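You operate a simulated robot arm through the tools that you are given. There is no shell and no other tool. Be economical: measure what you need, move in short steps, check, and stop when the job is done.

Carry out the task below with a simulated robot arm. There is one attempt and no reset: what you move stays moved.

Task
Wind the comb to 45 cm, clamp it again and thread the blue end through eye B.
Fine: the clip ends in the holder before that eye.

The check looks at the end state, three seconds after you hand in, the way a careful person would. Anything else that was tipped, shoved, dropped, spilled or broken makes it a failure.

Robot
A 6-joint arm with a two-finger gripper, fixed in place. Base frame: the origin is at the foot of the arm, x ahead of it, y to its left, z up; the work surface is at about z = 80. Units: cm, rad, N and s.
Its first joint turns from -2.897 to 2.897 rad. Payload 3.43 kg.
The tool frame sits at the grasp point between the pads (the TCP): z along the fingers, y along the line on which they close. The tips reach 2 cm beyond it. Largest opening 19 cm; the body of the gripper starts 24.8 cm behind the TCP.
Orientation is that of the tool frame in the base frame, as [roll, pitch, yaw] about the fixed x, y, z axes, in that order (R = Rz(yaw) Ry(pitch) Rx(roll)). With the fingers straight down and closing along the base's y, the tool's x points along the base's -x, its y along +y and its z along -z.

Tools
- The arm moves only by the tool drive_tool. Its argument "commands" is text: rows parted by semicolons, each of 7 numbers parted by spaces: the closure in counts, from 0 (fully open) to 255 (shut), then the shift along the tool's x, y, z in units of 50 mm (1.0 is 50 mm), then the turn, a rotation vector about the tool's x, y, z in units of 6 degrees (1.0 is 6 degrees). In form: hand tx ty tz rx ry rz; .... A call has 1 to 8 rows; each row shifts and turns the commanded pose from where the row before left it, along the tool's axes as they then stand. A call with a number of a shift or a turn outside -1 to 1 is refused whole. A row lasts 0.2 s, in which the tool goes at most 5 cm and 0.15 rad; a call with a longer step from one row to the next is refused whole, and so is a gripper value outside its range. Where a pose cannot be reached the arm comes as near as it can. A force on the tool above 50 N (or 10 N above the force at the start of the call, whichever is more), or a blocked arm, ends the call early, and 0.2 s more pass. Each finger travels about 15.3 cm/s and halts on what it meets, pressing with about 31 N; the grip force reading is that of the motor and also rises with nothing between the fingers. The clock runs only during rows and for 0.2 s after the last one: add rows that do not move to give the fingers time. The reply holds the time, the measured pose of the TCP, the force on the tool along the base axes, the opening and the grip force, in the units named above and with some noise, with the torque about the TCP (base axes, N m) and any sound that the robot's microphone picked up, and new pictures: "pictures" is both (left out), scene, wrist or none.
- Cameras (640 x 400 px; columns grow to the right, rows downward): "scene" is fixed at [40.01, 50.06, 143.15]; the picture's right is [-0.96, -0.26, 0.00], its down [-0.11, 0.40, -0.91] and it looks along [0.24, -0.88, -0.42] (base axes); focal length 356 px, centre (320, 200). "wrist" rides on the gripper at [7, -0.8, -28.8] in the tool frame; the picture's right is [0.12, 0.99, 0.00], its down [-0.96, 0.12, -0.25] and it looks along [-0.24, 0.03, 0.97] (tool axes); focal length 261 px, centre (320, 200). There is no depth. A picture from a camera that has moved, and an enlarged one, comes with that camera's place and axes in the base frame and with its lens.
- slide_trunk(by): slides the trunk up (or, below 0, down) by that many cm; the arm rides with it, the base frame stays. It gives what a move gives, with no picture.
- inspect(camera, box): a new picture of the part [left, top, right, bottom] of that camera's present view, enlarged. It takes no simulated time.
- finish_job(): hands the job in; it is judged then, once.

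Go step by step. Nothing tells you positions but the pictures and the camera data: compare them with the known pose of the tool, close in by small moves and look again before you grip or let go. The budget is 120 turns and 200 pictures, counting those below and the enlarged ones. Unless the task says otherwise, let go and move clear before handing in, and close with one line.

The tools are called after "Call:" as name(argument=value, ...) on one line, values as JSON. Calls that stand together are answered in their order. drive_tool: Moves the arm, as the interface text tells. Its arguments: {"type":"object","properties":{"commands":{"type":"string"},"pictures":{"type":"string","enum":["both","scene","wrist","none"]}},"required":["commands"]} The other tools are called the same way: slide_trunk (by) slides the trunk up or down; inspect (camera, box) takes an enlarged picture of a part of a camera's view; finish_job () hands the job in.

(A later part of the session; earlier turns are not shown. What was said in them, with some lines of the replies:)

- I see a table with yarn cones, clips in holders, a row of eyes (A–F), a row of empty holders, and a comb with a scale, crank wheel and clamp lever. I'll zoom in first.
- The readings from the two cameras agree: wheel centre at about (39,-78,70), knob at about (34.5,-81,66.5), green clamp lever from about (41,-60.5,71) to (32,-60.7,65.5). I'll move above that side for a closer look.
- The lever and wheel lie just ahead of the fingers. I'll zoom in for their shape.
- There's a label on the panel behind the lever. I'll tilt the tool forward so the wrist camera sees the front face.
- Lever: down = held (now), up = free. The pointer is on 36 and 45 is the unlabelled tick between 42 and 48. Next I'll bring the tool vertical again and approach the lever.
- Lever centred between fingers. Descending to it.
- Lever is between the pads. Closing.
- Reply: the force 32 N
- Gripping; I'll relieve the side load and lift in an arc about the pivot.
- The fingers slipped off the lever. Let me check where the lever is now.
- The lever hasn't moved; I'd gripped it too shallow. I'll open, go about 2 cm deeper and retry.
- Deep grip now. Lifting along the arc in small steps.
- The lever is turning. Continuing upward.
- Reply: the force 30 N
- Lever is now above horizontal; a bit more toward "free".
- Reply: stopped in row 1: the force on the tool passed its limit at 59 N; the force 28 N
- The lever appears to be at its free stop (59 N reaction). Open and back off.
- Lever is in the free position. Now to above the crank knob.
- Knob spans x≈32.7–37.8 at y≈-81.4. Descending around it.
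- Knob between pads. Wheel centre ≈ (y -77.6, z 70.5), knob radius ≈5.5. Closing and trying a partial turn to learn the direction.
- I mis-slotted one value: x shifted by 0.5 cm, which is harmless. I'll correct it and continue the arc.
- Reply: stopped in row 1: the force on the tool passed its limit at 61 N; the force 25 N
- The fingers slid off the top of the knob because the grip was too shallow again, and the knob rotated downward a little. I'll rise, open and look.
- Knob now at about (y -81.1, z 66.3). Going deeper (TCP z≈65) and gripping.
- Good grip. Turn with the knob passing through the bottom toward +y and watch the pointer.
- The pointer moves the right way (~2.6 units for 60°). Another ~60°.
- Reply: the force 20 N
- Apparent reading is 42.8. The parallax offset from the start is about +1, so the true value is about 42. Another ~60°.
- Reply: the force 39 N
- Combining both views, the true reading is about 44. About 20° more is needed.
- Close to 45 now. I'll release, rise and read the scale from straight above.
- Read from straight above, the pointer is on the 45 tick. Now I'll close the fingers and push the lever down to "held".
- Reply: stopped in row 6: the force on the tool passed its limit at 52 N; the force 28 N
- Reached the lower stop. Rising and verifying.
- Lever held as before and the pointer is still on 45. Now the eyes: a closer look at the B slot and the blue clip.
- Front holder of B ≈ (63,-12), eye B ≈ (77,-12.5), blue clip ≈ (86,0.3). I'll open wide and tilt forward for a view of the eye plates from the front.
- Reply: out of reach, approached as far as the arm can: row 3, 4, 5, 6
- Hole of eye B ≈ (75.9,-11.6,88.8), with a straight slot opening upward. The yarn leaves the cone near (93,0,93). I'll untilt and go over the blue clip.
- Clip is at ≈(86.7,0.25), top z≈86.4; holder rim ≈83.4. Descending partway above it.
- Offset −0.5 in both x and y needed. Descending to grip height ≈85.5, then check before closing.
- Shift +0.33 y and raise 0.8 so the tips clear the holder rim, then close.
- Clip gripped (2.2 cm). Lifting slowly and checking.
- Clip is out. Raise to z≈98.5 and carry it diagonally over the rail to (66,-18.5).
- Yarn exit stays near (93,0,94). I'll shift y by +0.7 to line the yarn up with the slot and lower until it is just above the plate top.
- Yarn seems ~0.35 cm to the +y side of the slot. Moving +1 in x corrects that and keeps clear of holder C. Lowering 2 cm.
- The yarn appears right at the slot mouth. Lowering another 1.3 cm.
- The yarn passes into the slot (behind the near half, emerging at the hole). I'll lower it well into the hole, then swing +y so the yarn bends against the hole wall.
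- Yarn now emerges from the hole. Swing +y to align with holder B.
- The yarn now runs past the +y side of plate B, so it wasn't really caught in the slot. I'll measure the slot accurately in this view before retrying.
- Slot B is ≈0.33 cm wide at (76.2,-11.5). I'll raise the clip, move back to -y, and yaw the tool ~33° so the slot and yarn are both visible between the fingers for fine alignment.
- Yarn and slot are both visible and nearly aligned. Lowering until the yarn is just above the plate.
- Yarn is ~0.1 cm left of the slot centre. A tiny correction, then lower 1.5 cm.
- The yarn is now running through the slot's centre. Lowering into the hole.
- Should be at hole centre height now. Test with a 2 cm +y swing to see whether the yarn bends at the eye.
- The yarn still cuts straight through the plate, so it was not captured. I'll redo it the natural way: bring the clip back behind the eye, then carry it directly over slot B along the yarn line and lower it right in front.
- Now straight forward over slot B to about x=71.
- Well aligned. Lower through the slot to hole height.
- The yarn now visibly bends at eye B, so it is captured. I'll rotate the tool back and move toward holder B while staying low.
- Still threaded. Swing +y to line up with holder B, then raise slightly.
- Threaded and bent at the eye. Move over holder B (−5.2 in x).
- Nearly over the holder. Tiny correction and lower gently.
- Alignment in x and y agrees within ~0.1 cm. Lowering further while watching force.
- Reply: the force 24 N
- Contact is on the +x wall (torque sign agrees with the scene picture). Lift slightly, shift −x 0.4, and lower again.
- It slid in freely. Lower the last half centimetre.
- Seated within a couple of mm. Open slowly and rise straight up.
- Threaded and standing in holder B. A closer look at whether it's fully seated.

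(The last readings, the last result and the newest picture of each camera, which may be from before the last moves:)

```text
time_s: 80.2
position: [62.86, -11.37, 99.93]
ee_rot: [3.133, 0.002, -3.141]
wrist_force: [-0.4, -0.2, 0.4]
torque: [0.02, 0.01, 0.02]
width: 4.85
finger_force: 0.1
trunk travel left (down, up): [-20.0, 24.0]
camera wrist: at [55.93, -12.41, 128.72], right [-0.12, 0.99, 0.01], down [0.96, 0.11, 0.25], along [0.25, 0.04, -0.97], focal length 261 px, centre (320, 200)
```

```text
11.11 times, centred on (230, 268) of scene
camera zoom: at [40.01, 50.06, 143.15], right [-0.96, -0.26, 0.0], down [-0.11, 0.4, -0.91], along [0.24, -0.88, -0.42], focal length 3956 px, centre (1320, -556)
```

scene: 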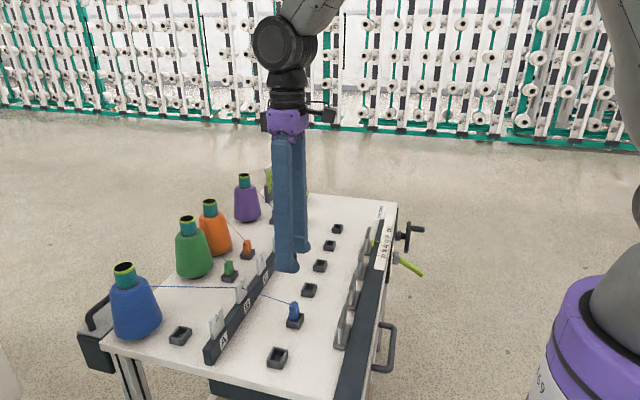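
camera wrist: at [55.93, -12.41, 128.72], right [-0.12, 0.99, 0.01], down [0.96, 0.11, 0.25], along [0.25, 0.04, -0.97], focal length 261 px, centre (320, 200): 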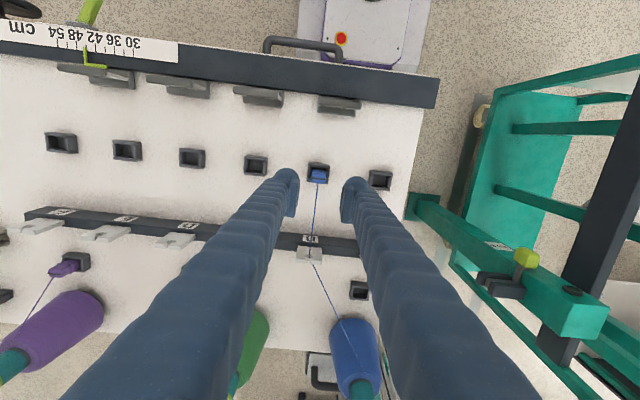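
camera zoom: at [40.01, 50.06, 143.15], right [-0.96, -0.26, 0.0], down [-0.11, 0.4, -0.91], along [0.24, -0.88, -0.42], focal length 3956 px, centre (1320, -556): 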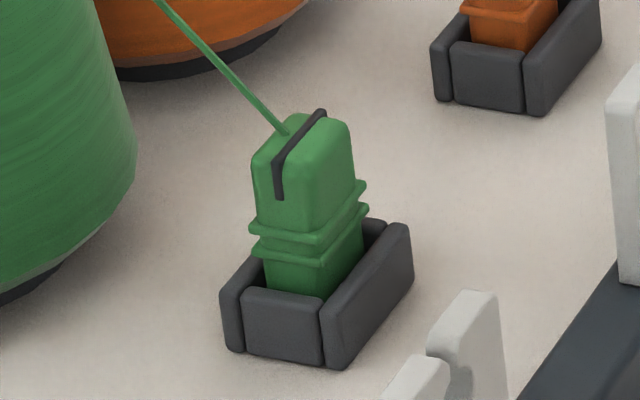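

The clip is seated like the green one, and the yarn runs through eye B. I'll move clear and take one last check of the scale and lever.

Call:
drive_tool(commands="190 0.6 0 -0.6 0 0 0;190 0.6 0 -0.6 0 0 0;190 0.6 -0.3 -0.4 0 0 0;190 0 0 0 0 0 0", pictures="scene")

Call:
inspect(camera="scene", box=[366, 224, 430, 280])

```text
time_s: 81.2
position: [53.99, -13.21, 107.7]
ee_rot: [3.135, 0.001, -3.14]
wrist_force: [0.3, 0.0, -0.3]
torque: [0.03, -0.02, 0.01]
width: 4.87
finger_force: 0.1
trunk travel left (down, up): [-20.0, 24.0]
```

scene: 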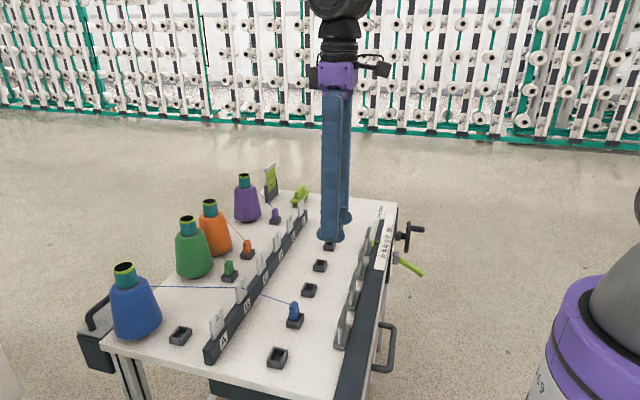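

```text
7.14 times, centred on (398, 252) of scene
camera zoom: at [40.01, 50.06, 143.15], right [-0.96, -0.26, 0.0], down [-0.11, 0.4, -0.91], along [0.24, -0.88, -0.42], focal length 2543 px, centre (-237, -171)
```

zoom: 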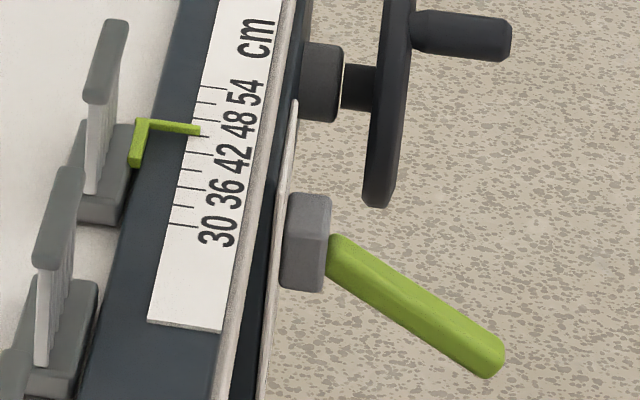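

The pointer is unchanged at 45 (this view adds about +1 of parallax), the lever is in "held", and the yarn runs through eye B with the clip in its holder. Handing in.

Call:
finish_job()

```text
The job is handed in.
```

The comb is wound to 45 cm and clamped again, and the blue end runs through eye B with its clip in the holder before that eye.
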